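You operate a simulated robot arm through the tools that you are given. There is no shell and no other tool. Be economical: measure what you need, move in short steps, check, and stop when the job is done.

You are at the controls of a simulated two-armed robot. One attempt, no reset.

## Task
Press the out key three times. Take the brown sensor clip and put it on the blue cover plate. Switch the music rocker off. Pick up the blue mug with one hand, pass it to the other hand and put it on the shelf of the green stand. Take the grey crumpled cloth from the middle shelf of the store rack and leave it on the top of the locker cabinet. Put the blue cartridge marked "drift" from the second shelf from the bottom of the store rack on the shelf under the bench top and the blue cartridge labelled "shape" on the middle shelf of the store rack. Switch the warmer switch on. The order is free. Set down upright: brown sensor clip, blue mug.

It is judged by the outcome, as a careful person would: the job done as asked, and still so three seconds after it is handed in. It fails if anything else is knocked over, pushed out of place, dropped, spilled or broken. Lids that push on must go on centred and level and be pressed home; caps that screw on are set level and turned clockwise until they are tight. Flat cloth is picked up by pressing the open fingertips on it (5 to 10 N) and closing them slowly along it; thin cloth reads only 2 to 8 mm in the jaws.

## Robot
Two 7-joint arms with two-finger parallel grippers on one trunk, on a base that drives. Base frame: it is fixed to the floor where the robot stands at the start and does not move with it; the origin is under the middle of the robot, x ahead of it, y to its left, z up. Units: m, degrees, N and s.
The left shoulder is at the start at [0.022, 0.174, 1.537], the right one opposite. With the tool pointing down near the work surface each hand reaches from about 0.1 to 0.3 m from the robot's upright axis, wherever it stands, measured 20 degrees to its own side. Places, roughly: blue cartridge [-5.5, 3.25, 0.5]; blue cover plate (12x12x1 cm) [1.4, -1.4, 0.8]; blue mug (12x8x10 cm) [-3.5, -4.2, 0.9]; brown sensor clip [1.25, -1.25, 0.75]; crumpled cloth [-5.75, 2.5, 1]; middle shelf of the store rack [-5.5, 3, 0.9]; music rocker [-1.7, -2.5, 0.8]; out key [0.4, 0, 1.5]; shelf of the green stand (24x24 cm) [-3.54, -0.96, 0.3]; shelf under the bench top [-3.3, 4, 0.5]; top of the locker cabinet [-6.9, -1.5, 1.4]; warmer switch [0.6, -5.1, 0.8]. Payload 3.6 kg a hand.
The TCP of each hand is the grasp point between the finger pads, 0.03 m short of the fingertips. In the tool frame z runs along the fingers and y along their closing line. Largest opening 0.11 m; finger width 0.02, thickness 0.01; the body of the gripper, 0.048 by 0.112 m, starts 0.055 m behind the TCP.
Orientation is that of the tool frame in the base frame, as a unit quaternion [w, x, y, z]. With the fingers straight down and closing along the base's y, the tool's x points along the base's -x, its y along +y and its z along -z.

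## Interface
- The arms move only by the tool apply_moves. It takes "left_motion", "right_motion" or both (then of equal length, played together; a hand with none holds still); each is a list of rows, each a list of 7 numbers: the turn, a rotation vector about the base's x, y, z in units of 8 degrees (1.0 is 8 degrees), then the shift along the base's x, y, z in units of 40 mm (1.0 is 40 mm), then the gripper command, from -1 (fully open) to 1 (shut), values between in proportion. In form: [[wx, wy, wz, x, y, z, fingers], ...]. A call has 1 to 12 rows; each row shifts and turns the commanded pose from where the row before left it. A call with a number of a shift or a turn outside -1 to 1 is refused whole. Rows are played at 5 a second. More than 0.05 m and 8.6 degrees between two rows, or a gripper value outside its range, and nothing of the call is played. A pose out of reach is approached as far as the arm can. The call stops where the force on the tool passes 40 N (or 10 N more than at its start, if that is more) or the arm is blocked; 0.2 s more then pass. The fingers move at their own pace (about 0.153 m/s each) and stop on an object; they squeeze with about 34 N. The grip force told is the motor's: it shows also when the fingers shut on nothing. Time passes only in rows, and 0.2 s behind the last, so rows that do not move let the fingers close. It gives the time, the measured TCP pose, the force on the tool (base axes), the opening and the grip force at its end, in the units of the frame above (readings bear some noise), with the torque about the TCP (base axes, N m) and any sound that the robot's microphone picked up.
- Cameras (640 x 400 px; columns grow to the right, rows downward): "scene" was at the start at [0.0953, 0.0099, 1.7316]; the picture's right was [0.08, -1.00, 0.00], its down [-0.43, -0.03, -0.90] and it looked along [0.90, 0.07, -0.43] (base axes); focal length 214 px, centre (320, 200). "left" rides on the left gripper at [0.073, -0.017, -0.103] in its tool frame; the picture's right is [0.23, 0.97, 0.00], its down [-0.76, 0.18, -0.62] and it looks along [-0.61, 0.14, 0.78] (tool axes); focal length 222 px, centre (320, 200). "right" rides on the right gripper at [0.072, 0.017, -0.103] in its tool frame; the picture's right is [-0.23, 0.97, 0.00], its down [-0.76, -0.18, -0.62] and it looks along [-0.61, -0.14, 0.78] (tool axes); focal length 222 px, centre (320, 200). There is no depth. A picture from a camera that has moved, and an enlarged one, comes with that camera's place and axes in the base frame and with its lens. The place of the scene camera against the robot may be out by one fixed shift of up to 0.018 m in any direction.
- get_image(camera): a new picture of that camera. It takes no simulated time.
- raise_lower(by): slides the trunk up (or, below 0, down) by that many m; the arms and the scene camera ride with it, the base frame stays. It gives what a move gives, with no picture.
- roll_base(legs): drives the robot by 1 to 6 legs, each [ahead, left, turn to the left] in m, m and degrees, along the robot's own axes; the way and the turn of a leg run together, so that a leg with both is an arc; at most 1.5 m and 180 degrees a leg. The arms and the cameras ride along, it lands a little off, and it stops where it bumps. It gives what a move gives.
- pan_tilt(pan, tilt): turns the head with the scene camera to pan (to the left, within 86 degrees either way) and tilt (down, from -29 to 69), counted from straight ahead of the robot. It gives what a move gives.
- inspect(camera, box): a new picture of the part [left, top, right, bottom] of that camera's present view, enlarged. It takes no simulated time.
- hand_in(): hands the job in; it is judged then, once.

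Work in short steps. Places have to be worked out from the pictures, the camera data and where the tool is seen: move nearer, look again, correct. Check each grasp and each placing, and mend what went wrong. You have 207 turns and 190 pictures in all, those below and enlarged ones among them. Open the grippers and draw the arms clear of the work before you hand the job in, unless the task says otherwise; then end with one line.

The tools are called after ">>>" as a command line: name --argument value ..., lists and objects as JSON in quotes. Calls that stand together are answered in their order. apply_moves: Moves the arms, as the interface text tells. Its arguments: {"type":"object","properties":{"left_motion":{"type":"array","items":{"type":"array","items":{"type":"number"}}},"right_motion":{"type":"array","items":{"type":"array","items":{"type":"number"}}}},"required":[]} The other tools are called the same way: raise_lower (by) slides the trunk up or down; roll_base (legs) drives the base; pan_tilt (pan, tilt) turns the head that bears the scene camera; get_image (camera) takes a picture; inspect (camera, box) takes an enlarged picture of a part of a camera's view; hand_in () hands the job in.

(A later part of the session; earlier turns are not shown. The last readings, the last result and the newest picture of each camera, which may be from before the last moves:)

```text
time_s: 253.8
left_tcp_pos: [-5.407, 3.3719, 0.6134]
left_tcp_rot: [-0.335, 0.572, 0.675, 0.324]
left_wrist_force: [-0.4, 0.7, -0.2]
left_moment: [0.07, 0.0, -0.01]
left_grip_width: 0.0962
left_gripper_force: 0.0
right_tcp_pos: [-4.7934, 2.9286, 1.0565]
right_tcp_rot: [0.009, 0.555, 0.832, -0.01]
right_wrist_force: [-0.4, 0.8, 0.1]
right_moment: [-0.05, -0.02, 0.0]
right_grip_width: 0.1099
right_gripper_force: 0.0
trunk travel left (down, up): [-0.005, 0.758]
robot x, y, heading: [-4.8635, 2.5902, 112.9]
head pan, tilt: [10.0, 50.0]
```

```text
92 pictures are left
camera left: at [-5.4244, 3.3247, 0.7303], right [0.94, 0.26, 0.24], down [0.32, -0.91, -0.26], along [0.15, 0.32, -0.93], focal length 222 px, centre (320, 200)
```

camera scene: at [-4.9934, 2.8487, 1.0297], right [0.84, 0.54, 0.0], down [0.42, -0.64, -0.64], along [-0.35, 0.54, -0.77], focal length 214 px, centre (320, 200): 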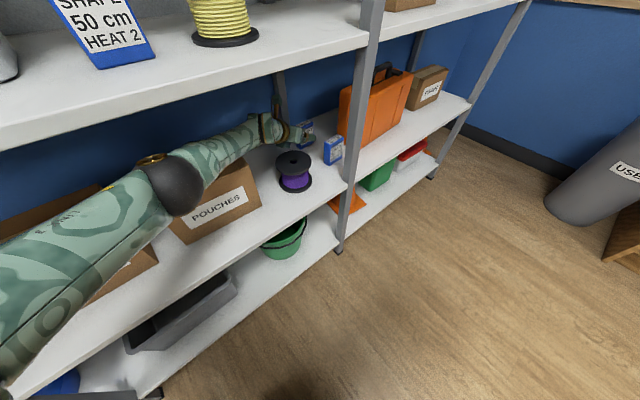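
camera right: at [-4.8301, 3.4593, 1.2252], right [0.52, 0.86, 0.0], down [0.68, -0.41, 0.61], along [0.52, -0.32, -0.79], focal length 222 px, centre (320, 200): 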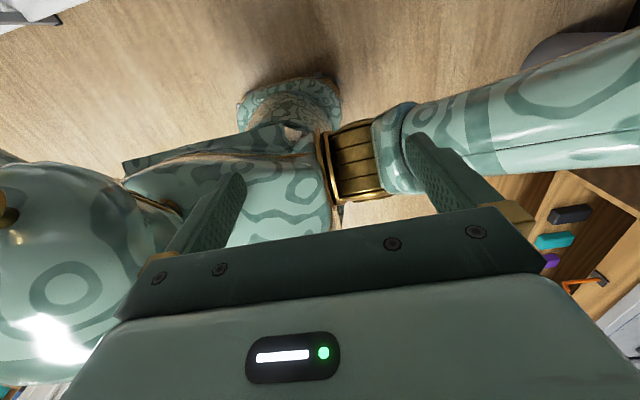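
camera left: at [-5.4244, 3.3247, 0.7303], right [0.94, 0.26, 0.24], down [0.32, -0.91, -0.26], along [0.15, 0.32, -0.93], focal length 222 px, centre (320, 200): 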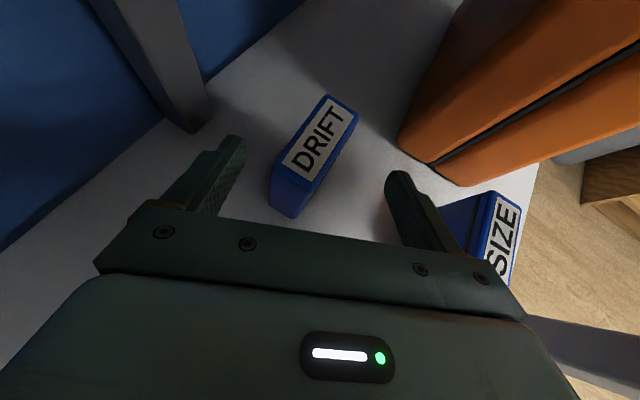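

Ahead another 3.5 cm, then lower 4 cm.

>>> roll_base --legs '[[0.035, 0, 0]]'

>>> apply_moves --left_motion '[[0, 0, 0, 0, 0, -0.4, -0.75], [0, 0, 0, 0, 0, -0.4, -0.75], [0, 0, 0, 0, 0, -0.2, -0.75], [0, 0, 0, 0, 0, 0, -0.75]]'

>>> get_image --camera "left"

```text
time_s: 254.7
left_tcp_pos: [-5.4208, 3.4035, 0.6128]
left_tcp_rot: [-0.335, 0.572, 0.676, 0.323]
left_wrist_force: [0.3, 0.3, -0.6]
left_moment: [0.04, 0.01, -0.03]
left_grip_width: 0.0964
left_gripper_force: 0.0
right_tcp_pos: [-4.807, 2.9609, 1.0576]
right_tcp_rot: [0.008, 0.555, 0.832, -0.011]
right_wrist_force: [-0.7, 0.5, 0.4]
right_moment: [-0.1, -0.03, 0.0]
right_grip_width: 0.1099
right_gripper_force: 0.1
trunk travel left (down, up): [-0.005, 0.758]
robot x, y, heading: [-4.873, 2.6232, 112.9]
head pan, tilt: [10.0, 50.0]
```

```text
time_s: 255.7
left_tcp_pos: [-5.4151, 3.3973, 0.5859]
left_tcp_rot: [-0.336, 0.572, 0.675, 0.323]
left_wrist_force: [0.2, 0.1, 0.6]
left_moment: [-0.01, -0.02, -0.02]
left_grip_width: 0.0963
left_gripper_force: 0.0
left hand out of reach, approached as far as the arm can: row 2, 3
right_tcp_pos: [-4.8065, 2.9594, 1.0573]
right_tcp_rot: [0.008, 0.555, 0.832, -0.01]
right_wrist_force: [-0.4, 0.1, 0.3]
right_moment: [-0.01, -0.01, 0.07]
right_grip_width: 0.11
right_gripper_force: 0.0
trunk travel left (down, up): [-0.005, 0.758]
robot x, y, heading: [-4.8774, 2.623, 112.8]
head pan, tilt: [10.0, 50.0]
```

```text
91 pictures are left
camera left: at [-5.4328, 3.3513, 0.7029], right [0.94, 0.26, 0.24], down [0.32, -0.91, -0.26], along [0.15, 0.32, -0.93], focal length 222 px, centre (320, 200)
```

left: 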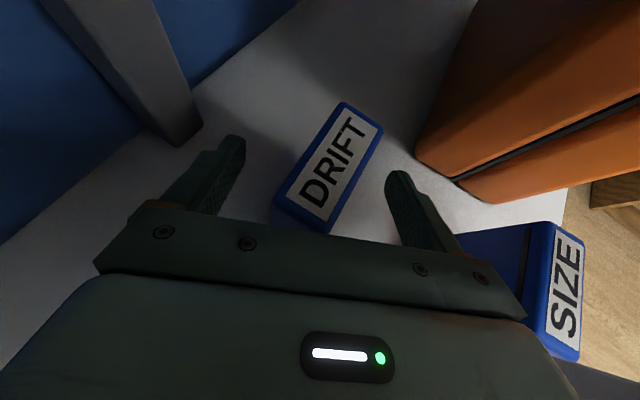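

DRIFT is straddled with ~4 cm overlap. Close slowly.

>>> apply_moves --left_motion '[[0, 0, 0, 0, 0, 0, -0.5], [0, 0, 0, 0, 0, 0, -0.3], [0, 0, 0, 0, 0, 0, -0.1], [0, 0, 0, 0, 0, 0, 0.1], [0, 0, 0, 0, 0, 0, 0.3], [0, 0, 0, 0, 0, 0, 1], [0, 0, 0, 0, 0, 0, 1]]'

>>> get_image --camera "left"

```text
time_s: 257.3
left_tcp_pos: [-5.4143, 3.399, 0.5851]
left_tcp_rot: [-0.336, 0.572, 0.675, 0.323]
left_wrist_force: [-0.4, 0.9, 0.7]
left_moment: [0.04, 0.04, 0.01]
left_grip_width: 0.0295
left_gripper_force: 33.8
right_tcp_pos: [-4.8074, 2.9594, 1.0572]
right_tcp_rot: [0.008, 0.555, 0.832, -0.01]
right_wrist_force: [-0.7, -0.2, 0.5]
right_moment: [0.0, -0.01, -0.02]
right_grip_width: 0.1101
right_gripper_force: 0.0
trunk travel left (down, up): [-0.005, 0.758]
robot x, y, heading: [-4.8774, 2.6228, 112.9]
head pan, tilt: [10.0, 50.0]
```

```text
90 pictures are left
camera left: at [-5.4329, 3.3513, 0.7031], right [0.94, 0.26, 0.24], down [0.32, -0.91, -0.27], along [0.15, 0.32, -0.93], focal length 222 px, centre (320, 200)
```

left: 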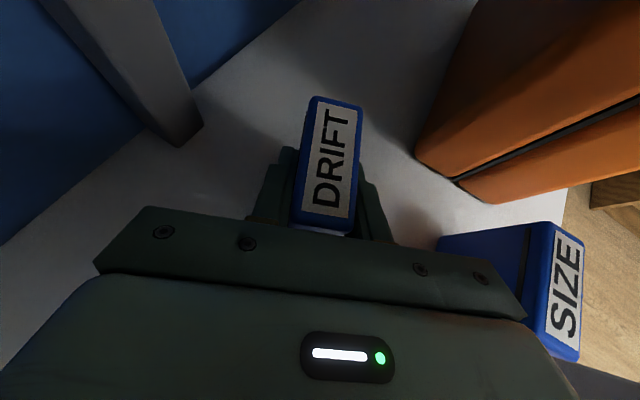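

Flush grip on the thin faces (29.5 mm). Now lift ~10 cm while flattening the pitch to clear the spool.

>>> apply_moves --left_motion '[[0, 0, 0, 0, 0, 0.4, 1], [0.5, 0.05, 0, 0, 0, 0.5, 1], [0.5, 0.05, 0, 0, 0, 0.5, 1], [0.5, 0.05, 0, 0, 0, 0.5, 1], [0.4, 0.05, 0, 0, 0, 0.5, 1], [0, 0, 0, 0, 0, 0.4, 1], [0, 0, 0, 0, 0, 0, 1]]'

>>> get_image --camera "scene"

>>> get_image --camera "left"

```text
time_s: 258.9
left_tcp_pos: [-5.4163, 3.3975, 0.6968]
left_tcp_rot: [-0.419, 0.526, 0.622, 0.401]
left_wrist_force: [0.3, -0.2, -0.9]
left_moment: [-0.02, 0.02, -0.01]
left_grip_width: 0.0295
left_gripper_force: 33.9
right_tcp_pos: [-4.8065, 2.9585, 1.057]
right_tcp_rot: [0.008, 0.555, 0.832, -0.009]
right_wrist_force: [-0.1, 0.5, -0.9]
right_moment: [-0.02, 0.0, 0.04]
right_grip_width: 0.1101
right_gripper_force: 0.1
trunk travel left (down, up): [-0.005, 0.758]
robot x, y, heading: [-4.8749, 2.6238, 112.7]
head pan, tilt: [10.0, 50.0]
```

```text
89 pictures are left
camera scene: at [-5.0227, 2.9181, 1.0296], right [0.84, 0.54, 0.0], down [0.42, -0.64, -0.64], along [-0.35, 0.54, -0.77], focal length 214 px, centre (320, 200)
```

scene: 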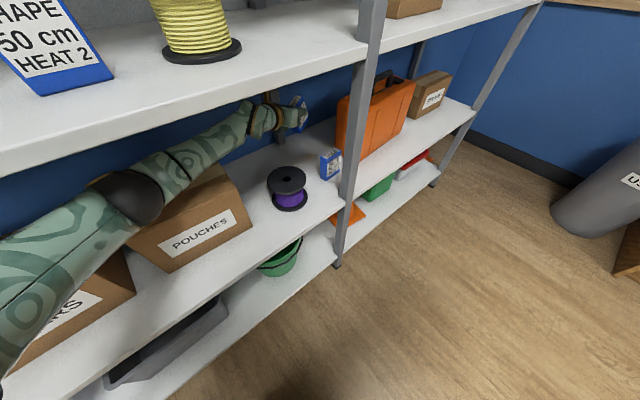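

```text
88 pictures are left
camera left: at [-5.4304, 3.3219, 0.7994], right [0.94, 0.19, 0.27], down [0.31, -0.81, -0.5], along [0.12, 0.56, -0.82], focal length 222 px, centre (320, 200)
```

left: 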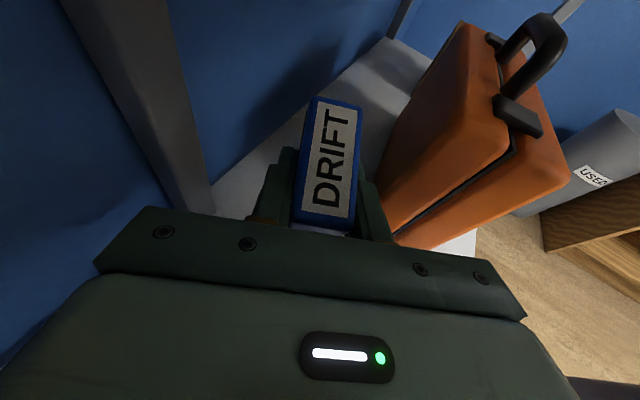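

Lifted freely. Back out along the diagonal.

>>> roll_base --legs '[[-0.15, 0, 0]]'

>>> get_image --camera "scene"

```text
time_s: 260.2
left_tcp_pos: [-5.3563, 3.2574, 0.6991]
left_tcp_rot: [-0.419, 0.526, 0.622, 0.402]
left_wrist_force: [1.0, -0.6, -0.5]
left_moment: [-0.05, 0.0, 0.0]
left_grip_width: 0.0295
left_gripper_force: 34.2
right_tcp_pos: [-4.7469, 2.8186, 1.0576]
right_tcp_rot: [0.008, 0.555, 0.832, -0.009]
right_wrist_force: [0.0, -0.4, 0.2]
right_moment: [0.03, 0.03, 0.01]
right_grip_width: 0.1098
right_gripper_force: 0.0
trunk travel left (down, up): [-0.005, 0.758]
robot x, y, heading: [-4.8231, 2.4799, 112.9]
head pan, tilt: [10.0, 50.0]
```

```text
87 pictures are left
camera scene: at [-4.9636, 2.7778, 1.03], right [0.84, 0.54, 0.0], down [0.42, -0.64, -0.64], along [-0.35, 0.54, -0.77], focal length 214 px, centre (320, 200)
```

scene: 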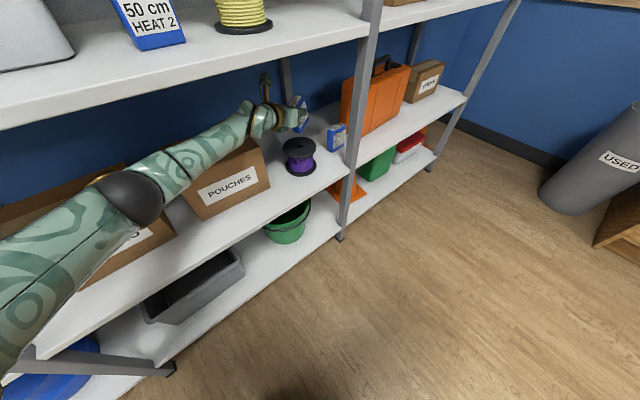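

Still free; continue backing out 0.45 m.

>>> roll_base --legs '[[-0.2, 0, 0], [-0.3, 0, 0]]'

>>> get_image --camera "scene"

```text
time_s: 263.5
left_tcp_pos: [-5.1613, 2.7967, 0.698]
left_tcp_rot: [-0.418, 0.526, 0.623, 0.401]
left_wrist_force: [0.0, -0.3, -2.2]
left_moment: [-0.05, -0.01, -0.01]
left_grip_width: 0.0295
left_gripper_force: 34.1
right_tcp_pos: [-4.5546, 2.3584, 1.0584]
right_tcp_rot: [0.009, 0.555, 0.832, -0.009]
right_wrist_force: [-0.6, 0.2, 0.0]
right_moment: [0.03, 0.01, 0.02]
right_grip_width: 0.11
right_gripper_force: 0.0
trunk travel left (down, up): [-0.005, 0.758]
robot x, y, heading: [-4.6234, 2.0278, 112.6]
head pan, tilt: [10.0, 50.0]
```

```text
86 pictures are left
camera scene: at [-4.7694, 2.3166, 1.0298], right [0.84, 0.54, 0.0], down [0.42, -0.64, -0.64], along [-0.35, 0.54, -0.77], focal length 214 px, centre (320, 200)
```

scene: 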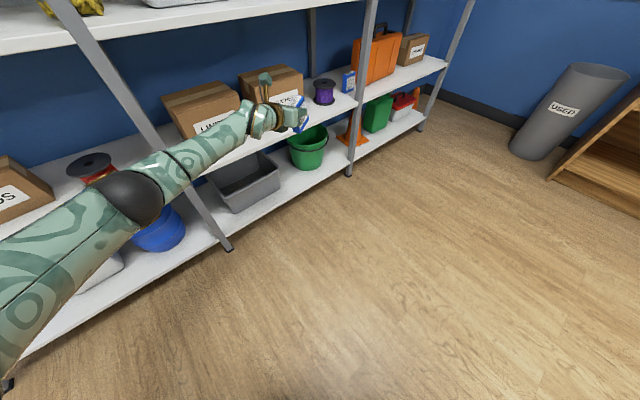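

Out with DRIFT, neighbours untouched. Now move away and face the wooden bench.

>>> roll_base --legs '[[-0.3, 0, 0], [0, 0, -40], [0, -0.6, 0]]'

>>> pan_tilt --pan 0 --tilt 30

>>> get_image --camera "scene"

```text
time_s: 270.4
left_tcp_pos: [-3.8568, 2.5134, 0.6971]
left_tcp_rot: [-0.258, 0.705, 0.408, 0.519]
left_wrist_force: [-0.3, -0.3, -0.9]
left_moment: [0.0, 0.02, 0.04]
left_grip_width: 0.0298
left_gripper_force: 34.3
right_tcp_pos: [-3.6674, 1.7883, 1.0571]
right_tcp_rot: [0.005, 0.803, 0.595, -0.012]
right_wrist_force: [0.4, -0.1, -0.3]
right_moment: [-0.01, 0.01, 0.0]
right_grip_width: 0.1098
right_gripper_force: 0.0
trunk travel left (down, up): [-0.005, 0.758]
robot x, y, heading: [-3.9346, 1.5779, 73.6]
head pan, tilt: [10.0, 50.0]
```

```text
time_s: 271.2
left_tcp_pos: [-3.8577, 2.5113, 0.697]
left_tcp_rot: [-0.257, 0.706, 0.408, 0.519]
left_wrist_force: [-0.7, -0.2, -1.0]
left_moment: [0.0, 0.01, 0.01]
left_grip_width: 0.0294
left_gripper_force: 33.8
right_tcp_pos: [-3.6684, 1.7886, 1.0583]
right_tcp_rot: [0.004, 0.803, 0.596, -0.012]
right_wrist_force: [0.1, 0.4, 0.5]
right_moment: [0.01, 0.0, -0.01]
right_grip_width: 0.11
right_gripper_force: 0.0
trunk travel left (down, up): [-0.005, 0.758]
robot x, y, heading: [-3.9368, 1.5694, 73.0]
head pan, tilt: [0.0, 30.0]
```

```text
85 pictures are left
camera scene: at [-3.8466, 1.8984, 1.0591], right [0.96, -0.29, 0.0], down [-0.14, -0.48, -0.87], along [0.25, 0.83, -0.5], focal length 214 px, centre (320, 200)
```

scene: 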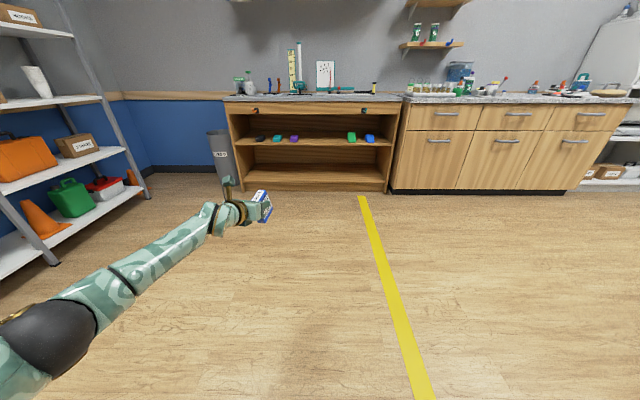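

The bench has a shelf with free space in its middle. I drive closer, restoring the grasp pitch.

>>> roll_base --legs '[[0.6, -0.18, 0], [0.6, 0, 0]]'

>>> apply_moves --left_motion '[[-0.53, 0.37, 0, 0, 0, 0, 1], [-0.53, 0.37, 0, 0, 0, 0, 1], [-0.53, 0.37, 0, 0, 0, 0, 1], [0, 0, 0, 0, 0, 0, 1]]'

>>> get_image --camera "left"

>>> get_image --camera "scene"

```text
time_s: 277.7
left_tcp_pos: [-3.3459, 3.6055, 0.6982]
left_tcp_rot: [-0.258, 0.705, 0.409, 0.519]
left_wrist_force: [-0.3, -0.5, -0.8]
left_moment: [0.01, 0.03, 0.0]
left_grip_width: 0.0297
left_gripper_force: 33.9
right_tcp_pos: [-3.1524, 2.8826, 1.0564]
right_tcp_rot: [0.004, 0.802, 0.597, -0.012]
right_wrist_force: [0.5, 0.4, 0.3]
right_moment: [-0.01, 0.0, -0.02]
right_grip_width: 0.1101
right_gripper_force: 0.1
trunk travel left (down, up): [-0.005, 0.758]
robot x, y, heading: [-3.4182, 2.6695, 73.6]
head pan, tilt: [0.0, 30.0]
```

```text
time_s: 278.7
left_tcp_pos: [-3.3457, 3.605, 0.6977]
left_tcp_rot: [-0.209, 0.768, 0.443, 0.414]
left_wrist_force: [0.1, -0.3, -0.7]
left_moment: [0.01, 0.05, 0.0]
left_grip_width: 0.0296
left_gripper_force: 34.2
right_tcp_pos: [-3.1513, 2.8826, 1.0569]
right_tcp_rot: [0.005, 0.802, 0.597, -0.012]
right_wrist_force: [-0.4, 0.0, 0.5]
right_moment: [0.01, 0.01, -0.01]
right_grip_width: 0.1099
right_gripper_force: 0.0
trunk travel left (down, up): [-0.005, 0.758]
robot x, y, heading: [-3.4214, 2.663, 73.4]
head pan, tilt: [0.0, 30.0]
```

```text
84 pictures are left
camera left: at [-3.3887, 3.5811, 0.8155], right [0.89, -0.39, 0.23], down [-0.33, -0.91, -0.26], along [0.31, 0.16, -0.94], focal length 222 px, centre (320, 200)
```

left: 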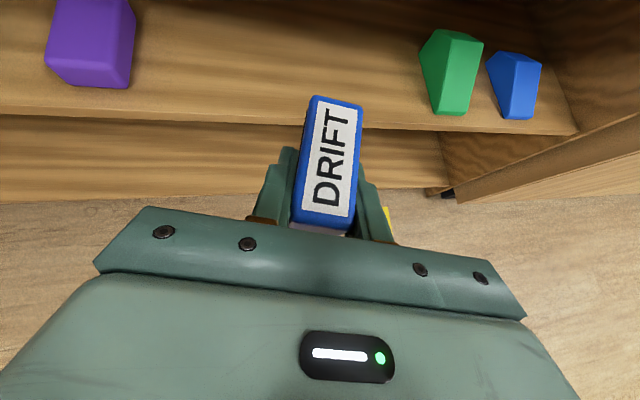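

```text
83 pictures are left
camera scene: at [-3.3321, 2.9917, 1.0592], right [0.96, -0.28, 0.0], down [-0.14, -0.48, -0.87], along [0.25, 0.83, -0.5], focal length 214 px, centre (320, 200)
```

scene: 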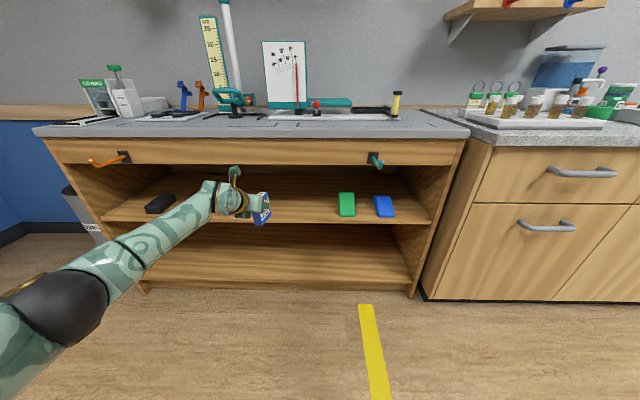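

Lower to z≈0.61 and move 0.17 m ahead, then look again.

>>> apply_moves --left_motion '[[0, 0, 0, 0, 0, -0.7, 1], [0, 0, 0, 0, 0, -0.7, 1], [0, 0, 0, 0, 0, -0.6, 1], [0, 0, 0, 0, 0, 0, 1]]'

>>> roll_base --legs '[[0.15, 0, 0]]'

>>> get_image --camera "left"

>>> inspect --camera "scene" --box '[140, 100, 460, 300]'

```text
time_s: 279.7
left_tcp_pos: [-3.3452, 3.6061, 0.6189]
left_tcp_rot: [-0.209, 0.767, 0.442, 0.415]
left_wrist_force: [-0.6, -0.1, -0.9]
left_moment: [-0.03, 0.02, -0.01]
left_grip_width: 0.0295
left_gripper_force: 33.9
right_tcp_pos: [-3.1527, 2.8814, 1.0575]
right_tcp_rot: [0.005, 0.802, 0.597, -0.012]
right_wrist_force: [-0.3, -1.0, -0.3]
right_moment: [0.01, 0.01, 0.02]
right_grip_width: 0.1102
right_gripper_force: 0.1
trunk travel left (down, up): [-0.005, 0.758]
robot x, y, heading: [-3.4185, 2.6694, 73.2]
head pan, tilt: [0.0, 30.0]
```

```text
time_s: 281.1
left_tcp_pos: [-3.3028, 3.7516, 0.6173]
left_tcp_rot: [-0.21, 0.767, 0.443, 0.413]
left_wrist_force: [0.3, -0.3, -2.0]
left_moment: [0.01, 0.0, -0.01]
left_grip_width: 0.0301
left_gripper_force: 34.1
right_tcp_pos: [-3.1101, 3.0283, 1.0565]
right_tcp_rot: [0.005, 0.802, 0.597, -0.013]
right_wrist_force: [0.3, 0.9, 0.1]
right_moment: [-0.02, -0.02, -0.02]
right_grip_width: 0.1099
right_gripper_force: 0.0
trunk travel left (down, up): [-0.005, 0.758]
robot x, y, heading: [-3.3796, 2.8066, 73.6]
head pan, tilt: [0.0, 30.0]
```

```text
82 pictures are left
camera left: at [-3.3449, 3.7272, 0.7344], right [0.89, -0.39, 0.23], down [-0.33, -0.91, -0.26], along [0.31, 0.16, -0.94], focal length 222 px, centre (320, 200)
```

left: 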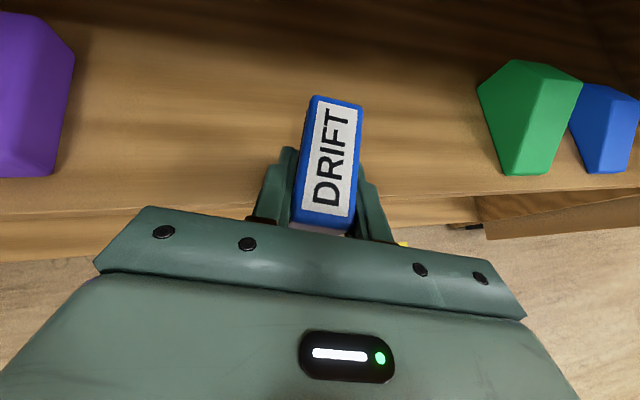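

```text
2.00 times, centred on (300, 200) of scene
camera zoom: at [-3.2887, 3.1378, 1.0588], right [0.96, -0.28, 0.0], down [-0.14, -0.48, -0.86], along [0.25, 0.83, -0.5], focal length 429 px, centre (360, 200)
```

zoom: 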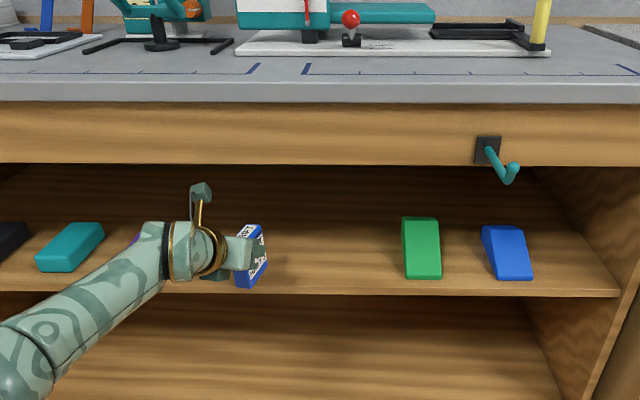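

Shelf edge at e2≈2.65, z≈0.47–0.5. Lower 2.5 cm and go 0.13 m further in.

>>> apply_moves --left_motion '[[0, 0, 0, 0, 0, -0.6, 1], [0, 0, 0, 0, 0, 0, 1]]'

>>> roll_base --legs '[[0.13, 0, 0]]'

>>> apply_moves --left_motion '[[0, 0, 0, 0, 0, -0.3, 1], [0, 0, 0, 0, 0, -0.25, 1], [0, 0, 0, 0, 0, -0.2, 1], [0, 0, 0, 0, 0, 0, 1]]'

>>> get_image --camera "left"

>>> inspect --camera "scene" --box '[140, 100, 460, 300]'

```text
time_s: 281.7
left_tcp_pos: [-3.3029, 3.751, 0.5943]
left_tcp_rot: [-0.21, 0.767, 0.442, 0.414]
left_wrist_force: [-0.3, 0.7, 0.3]
left_moment: [0.0, 0.04, 0.03]
left_grip_width: 0.0295
left_gripper_force: 34.2
right_tcp_pos: [-3.1098, 3.0263, 1.0567]
right_tcp_rot: [0.004, 0.802, 0.597, -0.012]
right_wrist_force: [-0.6, -0.7, -0.4]
right_moment: [0.03, -0.02, -0.03]
right_grip_width: 0.1099
right_gripper_force: 0.1
trunk travel left (down, up): [-0.005, 0.758]
robot x, y, heading: [-3.375, 2.8094, 73.6]
head pan, tilt: [0.0, 30.0]
```

```text
time_s: 282.9
left_tcp_pos: [-3.2652, 3.8777, 0.5926]
left_tcp_rot: [-0.209, 0.768, 0.442, 0.414]
left_wrist_force: [0.1, 0.2, -0.8]
left_moment: [0.02, -0.02, 0.02]
left_grip_width: 0.0296
left_gripper_force: 33.8
right_tcp_pos: [-3.072, 3.1544, 1.0575]
right_tcp_rot: [0.004, 0.803, 0.596, -0.013]
right_wrist_force: [0.3, 0.2, -0.8]
right_moment: [-0.05, 0.0, -0.01]
right_grip_width: 0.1102
right_gripper_force: 0.0
trunk travel left (down, up): [-0.005, 0.758]
robot x, y, heading: [-3.3414, 2.9367, 73.4]
head pan, tilt: [0.0, 30.0]
```

```text
time_s: 283.9
left_tcp_pos: [-3.2623, 3.8714, 0.579]
left_tcp_rot: [-0.212, 0.766, 0.44, 0.418]
left_wrist_force: [-2.2, 4.1, 33.5]
left_moment: [0.2, 0.49, 0.04]
left_grip_width: 0.0296
left_gripper_force: 33.6
left hand out of reach, approached as far as the arm can: row 2, 3
right_tcp_pos: [-3.0727, 3.1495, 1.058]
right_tcp_rot: [0.003, 0.803, 0.596, -0.01]
right_wrist_force: [0.2, -0.4, 1.0]
right_moment: [-0.02, -0.02, -0.03]
right_grip_width: 0.11
right_gripper_force: 0.1
trunk travel left (down, up): [-0.005, 0.758]
robot x, y, heading: [-3.3426, 2.9359, 73.8]
head pan, tilt: [0.0, 30.0]
```

```text
80 pictures are left
camera left: at [-3.3058, 3.8444, 0.6962], right [0.89, -0.4, 0.23], down [-0.33, -0.9, -0.27], along [0.31, 0.17, -0.93], focal length 222 px, centre (320, 200)
```

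left: 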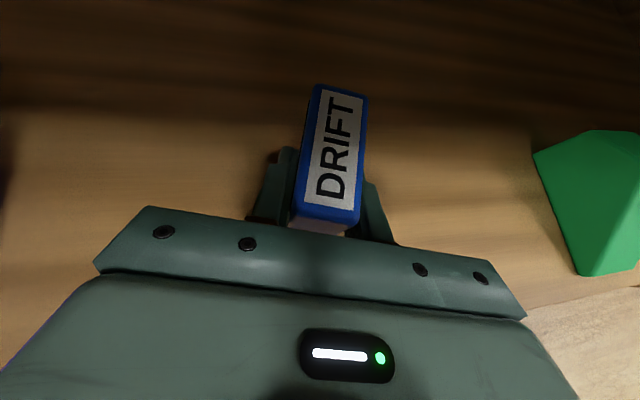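

```text
2.00 times, centred on (300, 200) of scene
camera zoom: at [-3.2524, 3.2579, 1.0611], right [0.96, -0.28, 0.0], down [-0.14, -0.48, -0.87], along [0.25, 0.83, -0.5], focal length 429 px, centre (360, 200)
```

zoom: 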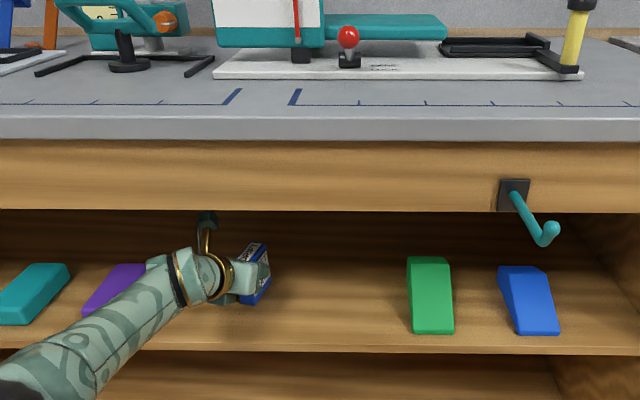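

Box is on the shelf (33 N). Ease up 5 mm, then open gently.

>>> apply_moves --left_motion '[[0, 0, 0, 0, 0, 0.15, 1], [0, 0, 0, 0, 0, 0.05, 1], [0, 0, 0, 0, 0, 0, 1]]'

>>> apply_moves --left_motion '[[0, 0, 0, 0, 0, 0, 0.3], [0, 0, 0, 0, 0, 0, 0.1], [0, 0, 0, 0, 0, 0, -0.3], [0, 0, 0, 0, 0, 0, -0.4], [0, 0, 0, 0, 0, 0, -0.4]]'

>>> get_image --camera "left"

```text
time_s: 284.7
left_tcp_pos: [-3.2633, 3.8708, 0.5799]
left_tcp_rot: [-0.209, 0.768, 0.442, 0.413]
left_wrist_force: [1.6, 4.8, 13.2]
left_moment: [0.85, -0.35, 0.0]
left_grip_width: 0.0295
left_gripper_force: 33.9
right_tcp_pos: [-3.0732, 3.1516, 1.0578]
right_tcp_rot: [0.004, 0.803, 0.597, -0.011]
right_wrist_force: [-0.3, 1.0, 0.5]
right_moment: [0.02, -0.03, -0.01]
right_grip_width: 0.1097
right_gripper_force: 0.0
trunk travel left (down, up): [-0.005, 0.758]
robot x, y, heading: [-3.3348, 2.9361, 73.5]
head pan, tilt: [0.0, 30.0]
```

```text
time_s: 285.9
left_tcp_pos: [-3.264, 3.8714, 0.577]
left_tcp_rot: [-0.209, 0.768, 0.442, 0.414]
left_wrist_force: [-0.6, 0.9, 0.9]
left_moment: [-0.03, 0.05, 0.03]
left_grip_width: 0.0771
left_gripper_force: 0.0
right_tcp_pos: [-3.0725, 3.152, 1.0571]
right_tcp_rot: [0.005, 0.803, 0.595, -0.012]
right_wrist_force: [-0.8, 0.1, 1.0]
right_moment: [0.02, 0.01, -0.01]
right_grip_width: 0.11
right_gripper_force: 0.0
trunk travel left (down, up): [-0.005, 0.758]
robot x, y, heading: [-3.3418, 2.9368, 73.6]
head pan, tilt: [0.0, 30.0]
```

```text
78 pictures are left
camera left: at [-3.3062, 3.8464, 0.6955], right [0.89, -0.39, 0.23], down [-0.33, -0.91, -0.26], along [0.31, 0.16, -0.94], focal length 222 px, centre (320, 200)
```

left: 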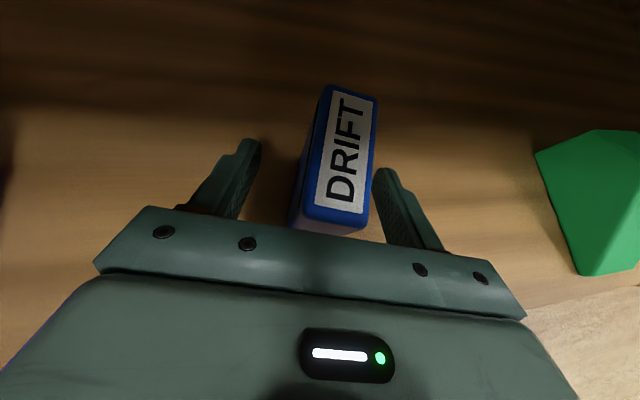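

DRIFT stands on the bench shelf. Back out straight.

>>> roll_base --legs '[[-0.12, 0, 0]]'

>>> get_image --camera "left"

```text
time_s: 287.2
left_tcp_pos: [-3.2971, 3.7569, 0.5782]
left_tcp_rot: [-0.209, 0.767, 0.443, 0.414]
left_wrist_force: [0.9, -1.1, 0.0]
left_moment: [-0.01, -0.01, -0.01]
left_grip_width: 0.0768
left_gripper_force: 0.1
right_tcp_pos: [-3.1057, 3.037, 1.0575]
right_tcp_rot: [0.004, 0.803, 0.596, -0.012]
right_wrist_force: [-0.6, -0.6, 0.8]
right_moment: [0.0, 0.0, -0.02]
right_grip_width: 0.11
right_gripper_force: 0.1
trunk travel left (down, up): [-0.005, 0.758]
robot x, y, heading: [-3.3708, 2.8232, 73.5]
head pan, tilt: [0.0, 30.0]
```

```text
77 pictures are left
camera left: at [-3.3401, 3.7315, 0.6958], right [0.89, -0.39, 0.23], down [-0.33, -0.91, -0.26], along [0.31, 0.16, -0.94], focal length 222 px, centre (320, 200)
```

left: 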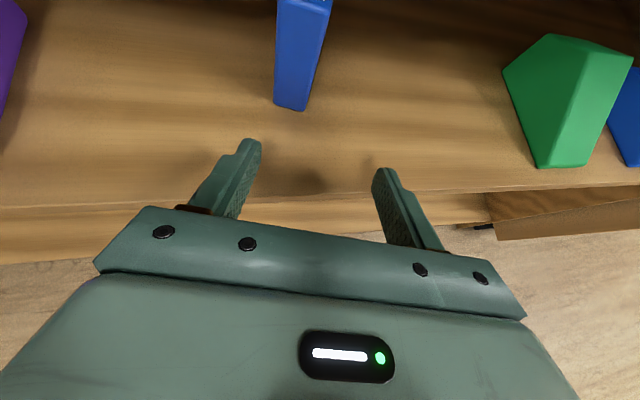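

DRIFT done. Now the grey cloth: drive back, turn to face the rack at its left part, raise the trunk.

>>> roll_base --legs '[[-0.9, 0, 0], [0, 0, 90], [0.75, 0, 0]]'

>>> raise_lower --by 0.4

>>> apply_moves --left_motion '[[0, 0, 0.7, 0, 0, 0, -1], [0, 0, 0.7, 0, 0, 0, -1], [0, 0, 0.7, 0, 0, 0, -1], [0, 0, 0, 0, 0, 0, -1]]'

>>> get_image --camera "left"

>>> get_image --camera "scene"

```text
time_s: 299.4
left_tcp_pos: [-5.2845, 2.248, 0.578]
left_tcp_rot: [-0.441, 0.229, 0.856, 0.144]
left_wrist_force: [-0.9, 1.0, 0.1]
left_moment: [0.02, 0.03, 0.04]
left_grip_width: 0.077
left_gripper_force: 0.1
right_tcp_pos: [-4.5657, 2.4405, 1.0571]
right_tcp_rot: [0.012, 0.145, 0.989, -0.005]
right_wrist_force: [-0.4, -0.3, -1.3]
right_moment: [0.03, -0.02, 0.0]
right_grip_width: 0.11
right_gripper_force: 0.1
trunk travel left (down, up): [-0.005, 0.758]
robot x, y, heading: [-4.3493, 2.1756, 163.7]
head pan, tilt: [0.0, 30.0]
```

```text
time_s: 303.2
left_tcp_pos: [-5.1928, 2.2209, 1.337]
left_tcp_rot: [-0.631, 0.227, 0.727, 0.146]
left_wrist_force: [0.5, -0.5, 1.0]
left_moment: [0.01, -0.01, 0.0]
left_grip_width: 0.077
left_gripper_force: 0.1
right_tcp_pos: [-4.5654, 2.4407, 1.4568]
right_tcp_rot: [0.012, 0.145, 0.989, -0.005]
right_wrist_force: [0.6, 0.0, -0.4]
right_moment: [-0.01, 0.03, -0.02]
right_grip_width: 0.1101
right_gripper_force: 0.1
trunk travel left (down, up): [-0.405, 0.358]
robot x, y, heading: [-4.3517, 2.1713, 163.5]
head pan, tilt: [0.0, 30.0]
```

```text
time_s: 304.2
left_tcp_pos: [-5.193, 2.2196, 1.3378]
left_tcp_rot: [-0.646, 0.117, 0.752, 0.051]
left_wrist_force: [0.2, -0.8, -0.1]
left_moment: [0.0, 0.02, 0.01]
left_grip_width: 0.11
left_gripper_force: 0.0
right_tcp_pos: [-4.5658, 2.4399, 1.4572]
right_tcp_rot: [0.012, 0.145, 0.989, -0.004]
right_wrist_force: [0.6, -0.2, -0.1]
right_moment: [0.02, -0.03, -0.01]
right_grip_width: 0.1099
right_gripper_force: 0.1
trunk travel left (down, up): [-0.405, 0.358]
robot x, y, heading: [-4.3498, 2.1758, 163.6]
head pan, tilt: [0.0, 30.0]
```

```text
76 pictures are left
camera left: at [-5.1094, 2.1892, 1.4268], right [0.2, 0.97, 0.15], down [0.75, -0.05, -0.66], along [-0.63, 0.25, -0.73], focal length 222 px, centre (320, 200)
```

left: 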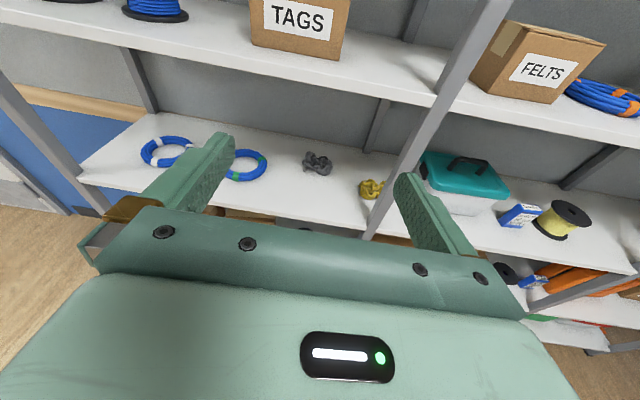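

```text
75 pictures are left
camera scene: at [-4.4854, 2.2138, 1.4779], right [0.28, 0.96, 0.0], down [0.48, -0.14, -0.87], along [-0.83, 0.24, -0.5], focal length 214 px, centre (320, 200)
```

scene: 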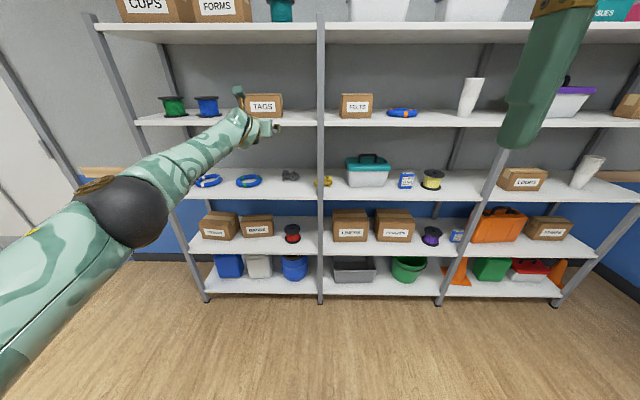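

Cloth confirmed at ~[-5.703, 2.381]. Pitch the hand down ~30° and lower to z≈0.99 in front of the shelf.

>>> apply_moves --left_motion '[[-0.2, -0.68, 0, 0, 0, -0.9, -1], [-0.2, -0.68, 0, 0, 0, -0.9, -1], [-0.2, -0.68, 0, 0, 0, -0.9, -1], [-0.2, -0.68, 0, 0, 0, -0.9, -1], [-0.2, -0.68, 0, 0, 0, -0.9, -1], [-0.1, -0.3, 0, 0, 0, -0.9, -1], [0, 0, 0, 0, 0, -0.9, -1], [0, 0, 0, 0, 0, -0.9, -1], [0, 0, 0, 0, 0, -0.9, -1], [0, 0, 0, 0, 0, -0.4, -1], [0, 0, 0, 0, 0, 0, -1]]'

>>> roll_base --legs '[[0.3, 0, 0]]'

>>> get_image --camera "left"

>>> get_image --camera "scene"

```text
time_s: 306.6
left_tcp_pos: [-5.1401, 2.1804, 0.9787]
left_tcp_rot: [-0.422, 0.15, 0.894, 0.023]
left_wrist_force: [-0.9, 0.0, -0.7]
left_moment: [0.03, 0.01, 0.01]
left_grip_width: 0.11
left_gripper_force: 0.1
left hand out of reach, approached as far as the arm can: row 2, 3, 4, 5, 6, 7, 8, 9, 10
right_tcp_pos: [-4.5643, 2.4422, 1.4573]
right_tcp_rot: [0.012, 0.145, 0.989, -0.006]
right_wrist_force: [0.0, 0.6, -0.6]
right_moment: [-0.01, -0.02, 0.01]
right_grip_width: 0.1102
right_gripper_force: 0.1
trunk travel left (down, up): [-0.405, 0.358]
robot x, y, heading: [-4.3458, 2.1719, 163.5]
head pan, tilt: [0.0, 30.0]
```

```text
time_s: 308.7
left_tcp_pos: [-5.4306, 2.268, 0.9773]
left_tcp_rot: [-0.422, 0.149, 0.894, 0.022]
left_wrist_force: [0.5, 0.3, -0.2]
left_moment: [0.04, -0.01, -0.01]
left_grip_width: 0.1102
left_gripper_force: 0.1
right_tcp_pos: [-4.8548, 2.526, 1.458]
right_tcp_rot: [0.011, 0.146, 0.989, -0.006]
right_wrist_force: [0.0, 0.5, 0.3]
right_moment: [-0.04, 0.04, 0.0]
right_grip_width: 0.1099
right_gripper_force: 0.1
trunk travel left (down, up): [-0.405, 0.358]
robot x, y, heading: [-4.6351, 2.2605, 163.6]
head pan, tilt: [0.0, 30.0]
```

```text
74 pictures are left
camera left: at [-5.4021, 2.2523, 1.1017], right [0.14, 0.99, 0.09], down [0.97, -0.12, -0.19], along [-0.18, 0.12, -0.98], focal length 222 px, centre (320, 200)
```

left: 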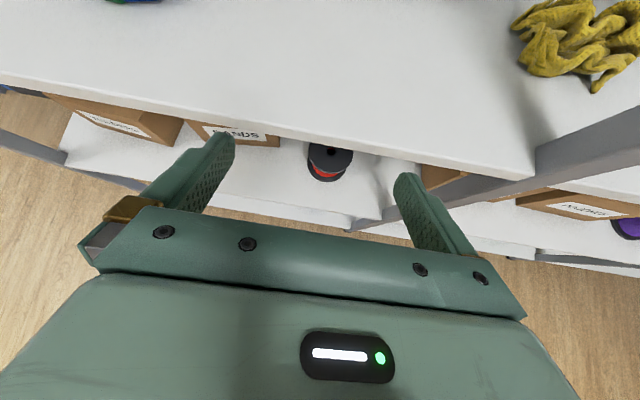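

```text
73 pictures are left
camera scene: at [-4.7749, 2.3001, 1.4779], right [0.28, 0.96, 0.0], down [0.48, -0.14, -0.87], along [-0.83, 0.25, -0.5], focal length 214 px, centre (320, 200)
```

scene: 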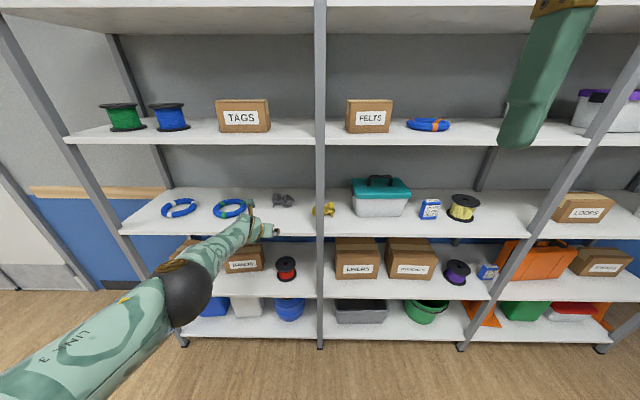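

Aligned. Drive 0.2 ahead and 0.03 right; check.

>>> roll_base --legs '[[0.2, -0.03, 0]]'

>>> get_image --camera "left"

```text
time_s: 310.3
left_tcp_pos: [-5.6129, 2.3502, 0.9776]
left_tcp_rot: [-0.422, 0.148, 0.894, 0.022]
left_wrist_force: [-0.4, -0.7, -0.1]
left_moment: [0.0, 0.0, 0.0]
left_grip_width: 0.1103
left_gripper_force: 0.1
right_tcp_pos: [-5.038, 2.6112, 1.4567]
right_tcp_rot: [0.012, 0.145, 0.989, -0.005]
right_wrist_force: [-1.1, -0.4, 0.5]
right_moment: [0.0, -0.03, 0.0]
right_grip_width: 0.11
right_gripper_force: 0.1
trunk travel left (down, up): [-0.405, 0.358]
robot x, y, heading: [-4.8195, 2.3473, 163.7]
head pan, tilt: [0.0, 30.0]
```

```text
72 pictures are left
camera left: at [-5.585, 2.3363, 1.1016], right [0.14, 0.99, 0.09], down [0.97, -0.12, -0.19], along [-0.18, 0.11, -0.98], focal length 222 px, centre (320, 200)
```

left: 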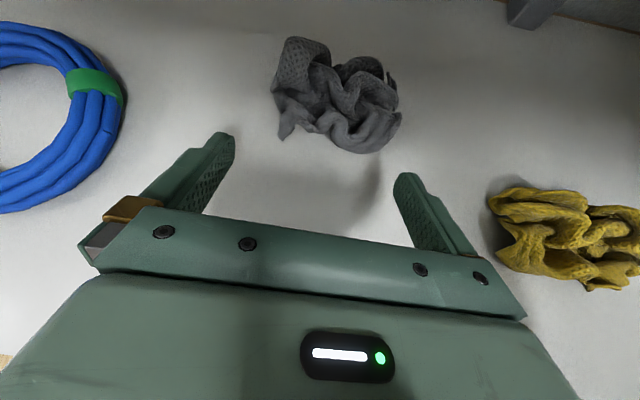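

Cloth centre ≈[-5.70, 2.383], about 10 cm wide. Lower 2 cm and advance 9 cm to straddle it.

>>> apply_moves --left_motion '[[0, 0, 0, 0.05, 0.15, -0.45, -1], [0, 0, 0, 0, 0, 0, -1]]'

>>> roll_base --legs '[[0.09, 0, 0]]'

>>> get_image --camera "left"

```text
time_s: 310.9
left_tcp_pos: [-5.6078, 2.3512, 0.964]
left_tcp_rot: [-0.422, 0.149, 0.894, 0.023]
left_wrist_force: [-0.3, 0.6, 0.3]
left_moment: [-0.03, 0.02, 0.01]
left_grip_width: 0.1099
left_gripper_force: 0.1
left hand out of reach, approached as far as the arm can: row 1
right_tcp_pos: [-5.037, 2.611, 1.457]
right_tcp_rot: [0.011, 0.146, 0.989, -0.005]
right_wrist_force: [-0.6, -0.1, 0.0]
right_moment: [0.0, -0.04, -0.03]
right_grip_width: 0.11
right_gripper_force: 0.0
trunk travel left (down, up): [-0.405, 0.358]
robot x, y, heading: [-4.818, 2.3485, 163.6]
head pan, tilt: [0.0, 30.0]
```

```text
time_s: 312.0
left_tcp_pos: [-5.6947, 2.376, 0.9646]
left_tcp_rot: [-0.421, 0.148, 0.894, 0.022]
left_wrist_force: [-0.2, -0.2, -1.2]
left_moment: [0.02, -0.01, 0.02]
left_grip_width: 0.1102
left_gripper_force: 0.0
right_tcp_pos: [-5.1247, 2.6374, 1.4567]
right_tcp_rot: [0.012, 0.145, 0.989, -0.005]
right_wrist_force: [-0.1, 1.3, -0.1]
right_moment: [0.03, -0.03, 0.03]
right_grip_width: 0.11
right_gripper_force: 0.0
trunk travel left (down, up): [-0.405, 0.358]
robot x, y, heading: [-4.9069, 2.3729, 163.4]
head pan, tilt: [0.0, 30.0]
```

```text
71 pictures are left
camera left: at [-5.6665, 2.3619, 1.0872], right [0.14, 0.99, 0.09], down [0.97, -0.12, -0.19], along [-0.18, 0.11, -0.98], focal length 222 px, centre (320, 200)
```

left: 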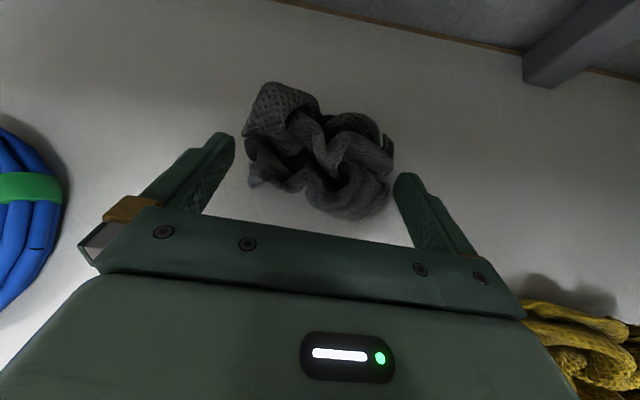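

Well straddled. Advance 1.5 cm, lower 8 mm, and close.

>>> roll_base --legs '[[0.02, 0, 0]]'

>>> raise_lower --by -0.01

>>> apply_moves --left_motion '[[0, 0, 0, 0, 0, 0, -0.6], [0, 0, 0, 0, 0, 0, -0.2], [0, 0, 0, 0, 0, 0, 0.2], [0, 0, 0, 0, 0, 0, 0.6], [0, 0, 0, 0, 0, 0, 1], [0, 0, 0, 0, 0, 0, 1]]'

>>> get_image --camera "left"

```text
time_s: 312.8
left_tcp_pos: [-5.7128, 2.3823, 0.9635]
left_tcp_rot: [-0.421, 0.149, 0.894, 0.023]
left_wrist_force: [3.5, -1.6, 2.9]
left_moment: [-0.02, 0.0, 0.03]
left_grip_width: 0.1097
left_gripper_force: 0.0
right_tcp_pos: [-5.1418, 2.6418, 1.4578]
right_tcp_rot: [0.012, 0.146, 0.989, -0.006]
right_wrist_force: [-1.3, -0.4, -0.2]
right_moment: [-0.03, 0.0, 0.0]
right_grip_width: 0.1098
right_gripper_force: 0.0
trunk travel left (down, up): [-0.405, 0.358]
robot x, y, heading: [-4.9266, 2.3772, 163.5]
head pan, tilt: [0.0, 30.0]
```

```text
time_s: 313.3
left_tcp_pos: [-5.7122, 2.3839, 0.9575]
left_tcp_rot: [-0.423, 0.151, 0.893, 0.023]
left_wrist_force: [-0.4, -0.8, 19.4]
left_moment: [0.14, 0.35, -0.1]
left_grip_width: 0.1098
left_gripper_force: 0.2
right_tcp_pos: [-5.1391, 2.6421, 1.4482]
right_tcp_rot: [0.01, 0.145, 0.989, -0.005]
right_wrist_force: [-0.2, 0.0, 0.4]
right_moment: [0.0, -0.02, 0.02]
right_grip_width: 0.11
right_gripper_force: 0.2
trunk travel left (down, up): [-0.395, 0.368]
robot x, y, heading: [-4.9272, 2.3752, 163.7]
head pan, tilt: [0.0, 30.0]
```

```text
time_s: 314.7
left_tcp_pos: [-5.7119, 2.3823, 0.9566]
left_tcp_rot: [-0.422, 0.149, 0.894, 0.022]
left_wrist_force: [-0.9, -0.1, 20.6]
left_moment: [0.24, 0.33, -0.06]
left_grip_width: 0.1068
left_gripper_force: 33.9
right_tcp_pos: [-5.1384, 2.6426, 1.4471]
right_tcp_rot: [0.01, 0.145, 0.989, -0.005]
right_wrist_force: [-0.2, -0.6, 0.3]
right_moment: [-0.02, 0.01, 0.01]
right_grip_width: 0.1101
right_gripper_force: 0.0
trunk travel left (down, up): [-0.395, 0.368]
robot x, y, heading: [-4.9239, 2.379, 163.8]
head pan, tilt: [0.0, 30.0]
```

```text
70 pictures are left
camera left: at [-5.6835, 2.3679, 1.0796], right [0.14, 0.99, 0.09], down [0.97, -0.12, -0.2], along [-0.18, 0.11, -0.98], focal length 222 px, centre (320, 200)
```

left: 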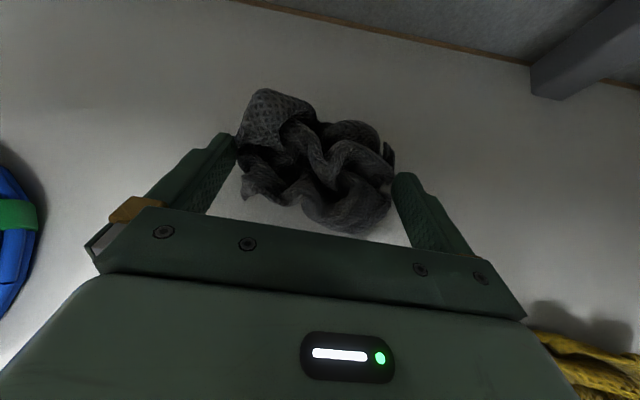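

The lump is stiff: gripped at 107 mm. Lift by the trunk 5 cm and check it holds.

>>> raise_lower --by 0.05

>>> get_image --camera "left"

```text
time_s: 315.7
left_tcp_pos: [-5.7133, 2.3829, 1.0176]
left_tcp_rot: [-0.43, 0.148, 0.89, 0.024]
left_wrist_force: [-0.5, -0.2, 0.6]
left_moment: [-0.02, 0.03, -0.01]
left_grip_width: 0.1068
left_gripper_force: 33.7
right_tcp_pos: [-5.1436, 2.6426, 1.497]
right_tcp_rot: [0.012, 0.145, 0.989, -0.005]
right_wrist_force: [-0.5, 0.3, -0.7]
right_moment: [0.02, -0.05, -0.04]
right_grip_width: 0.1103
right_gripper_force: 0.1
trunk travel left (down, up): [-0.445, 0.318]
robot x, y, heading: [-4.9223, 2.376, 163.7]
head pan, tilt: [0.0, 30.0]
```

```text
69 pictures are left
camera left: at [-5.6826, 2.3662, 1.1407], right [0.14, 0.99, 0.09], down [0.97, -0.12, -0.21], along [-0.2, 0.12, -0.97], focal length 222 px, centre (320, 200)
```

left: 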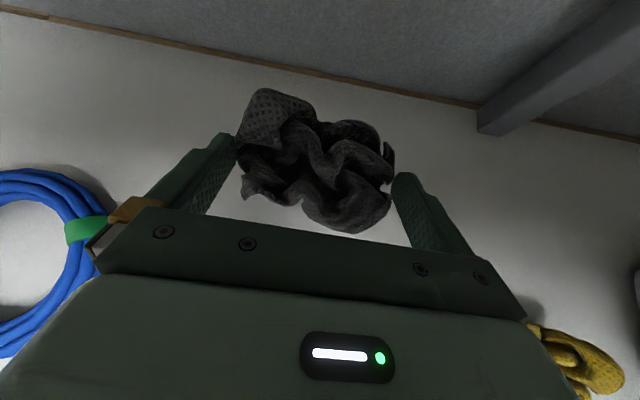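

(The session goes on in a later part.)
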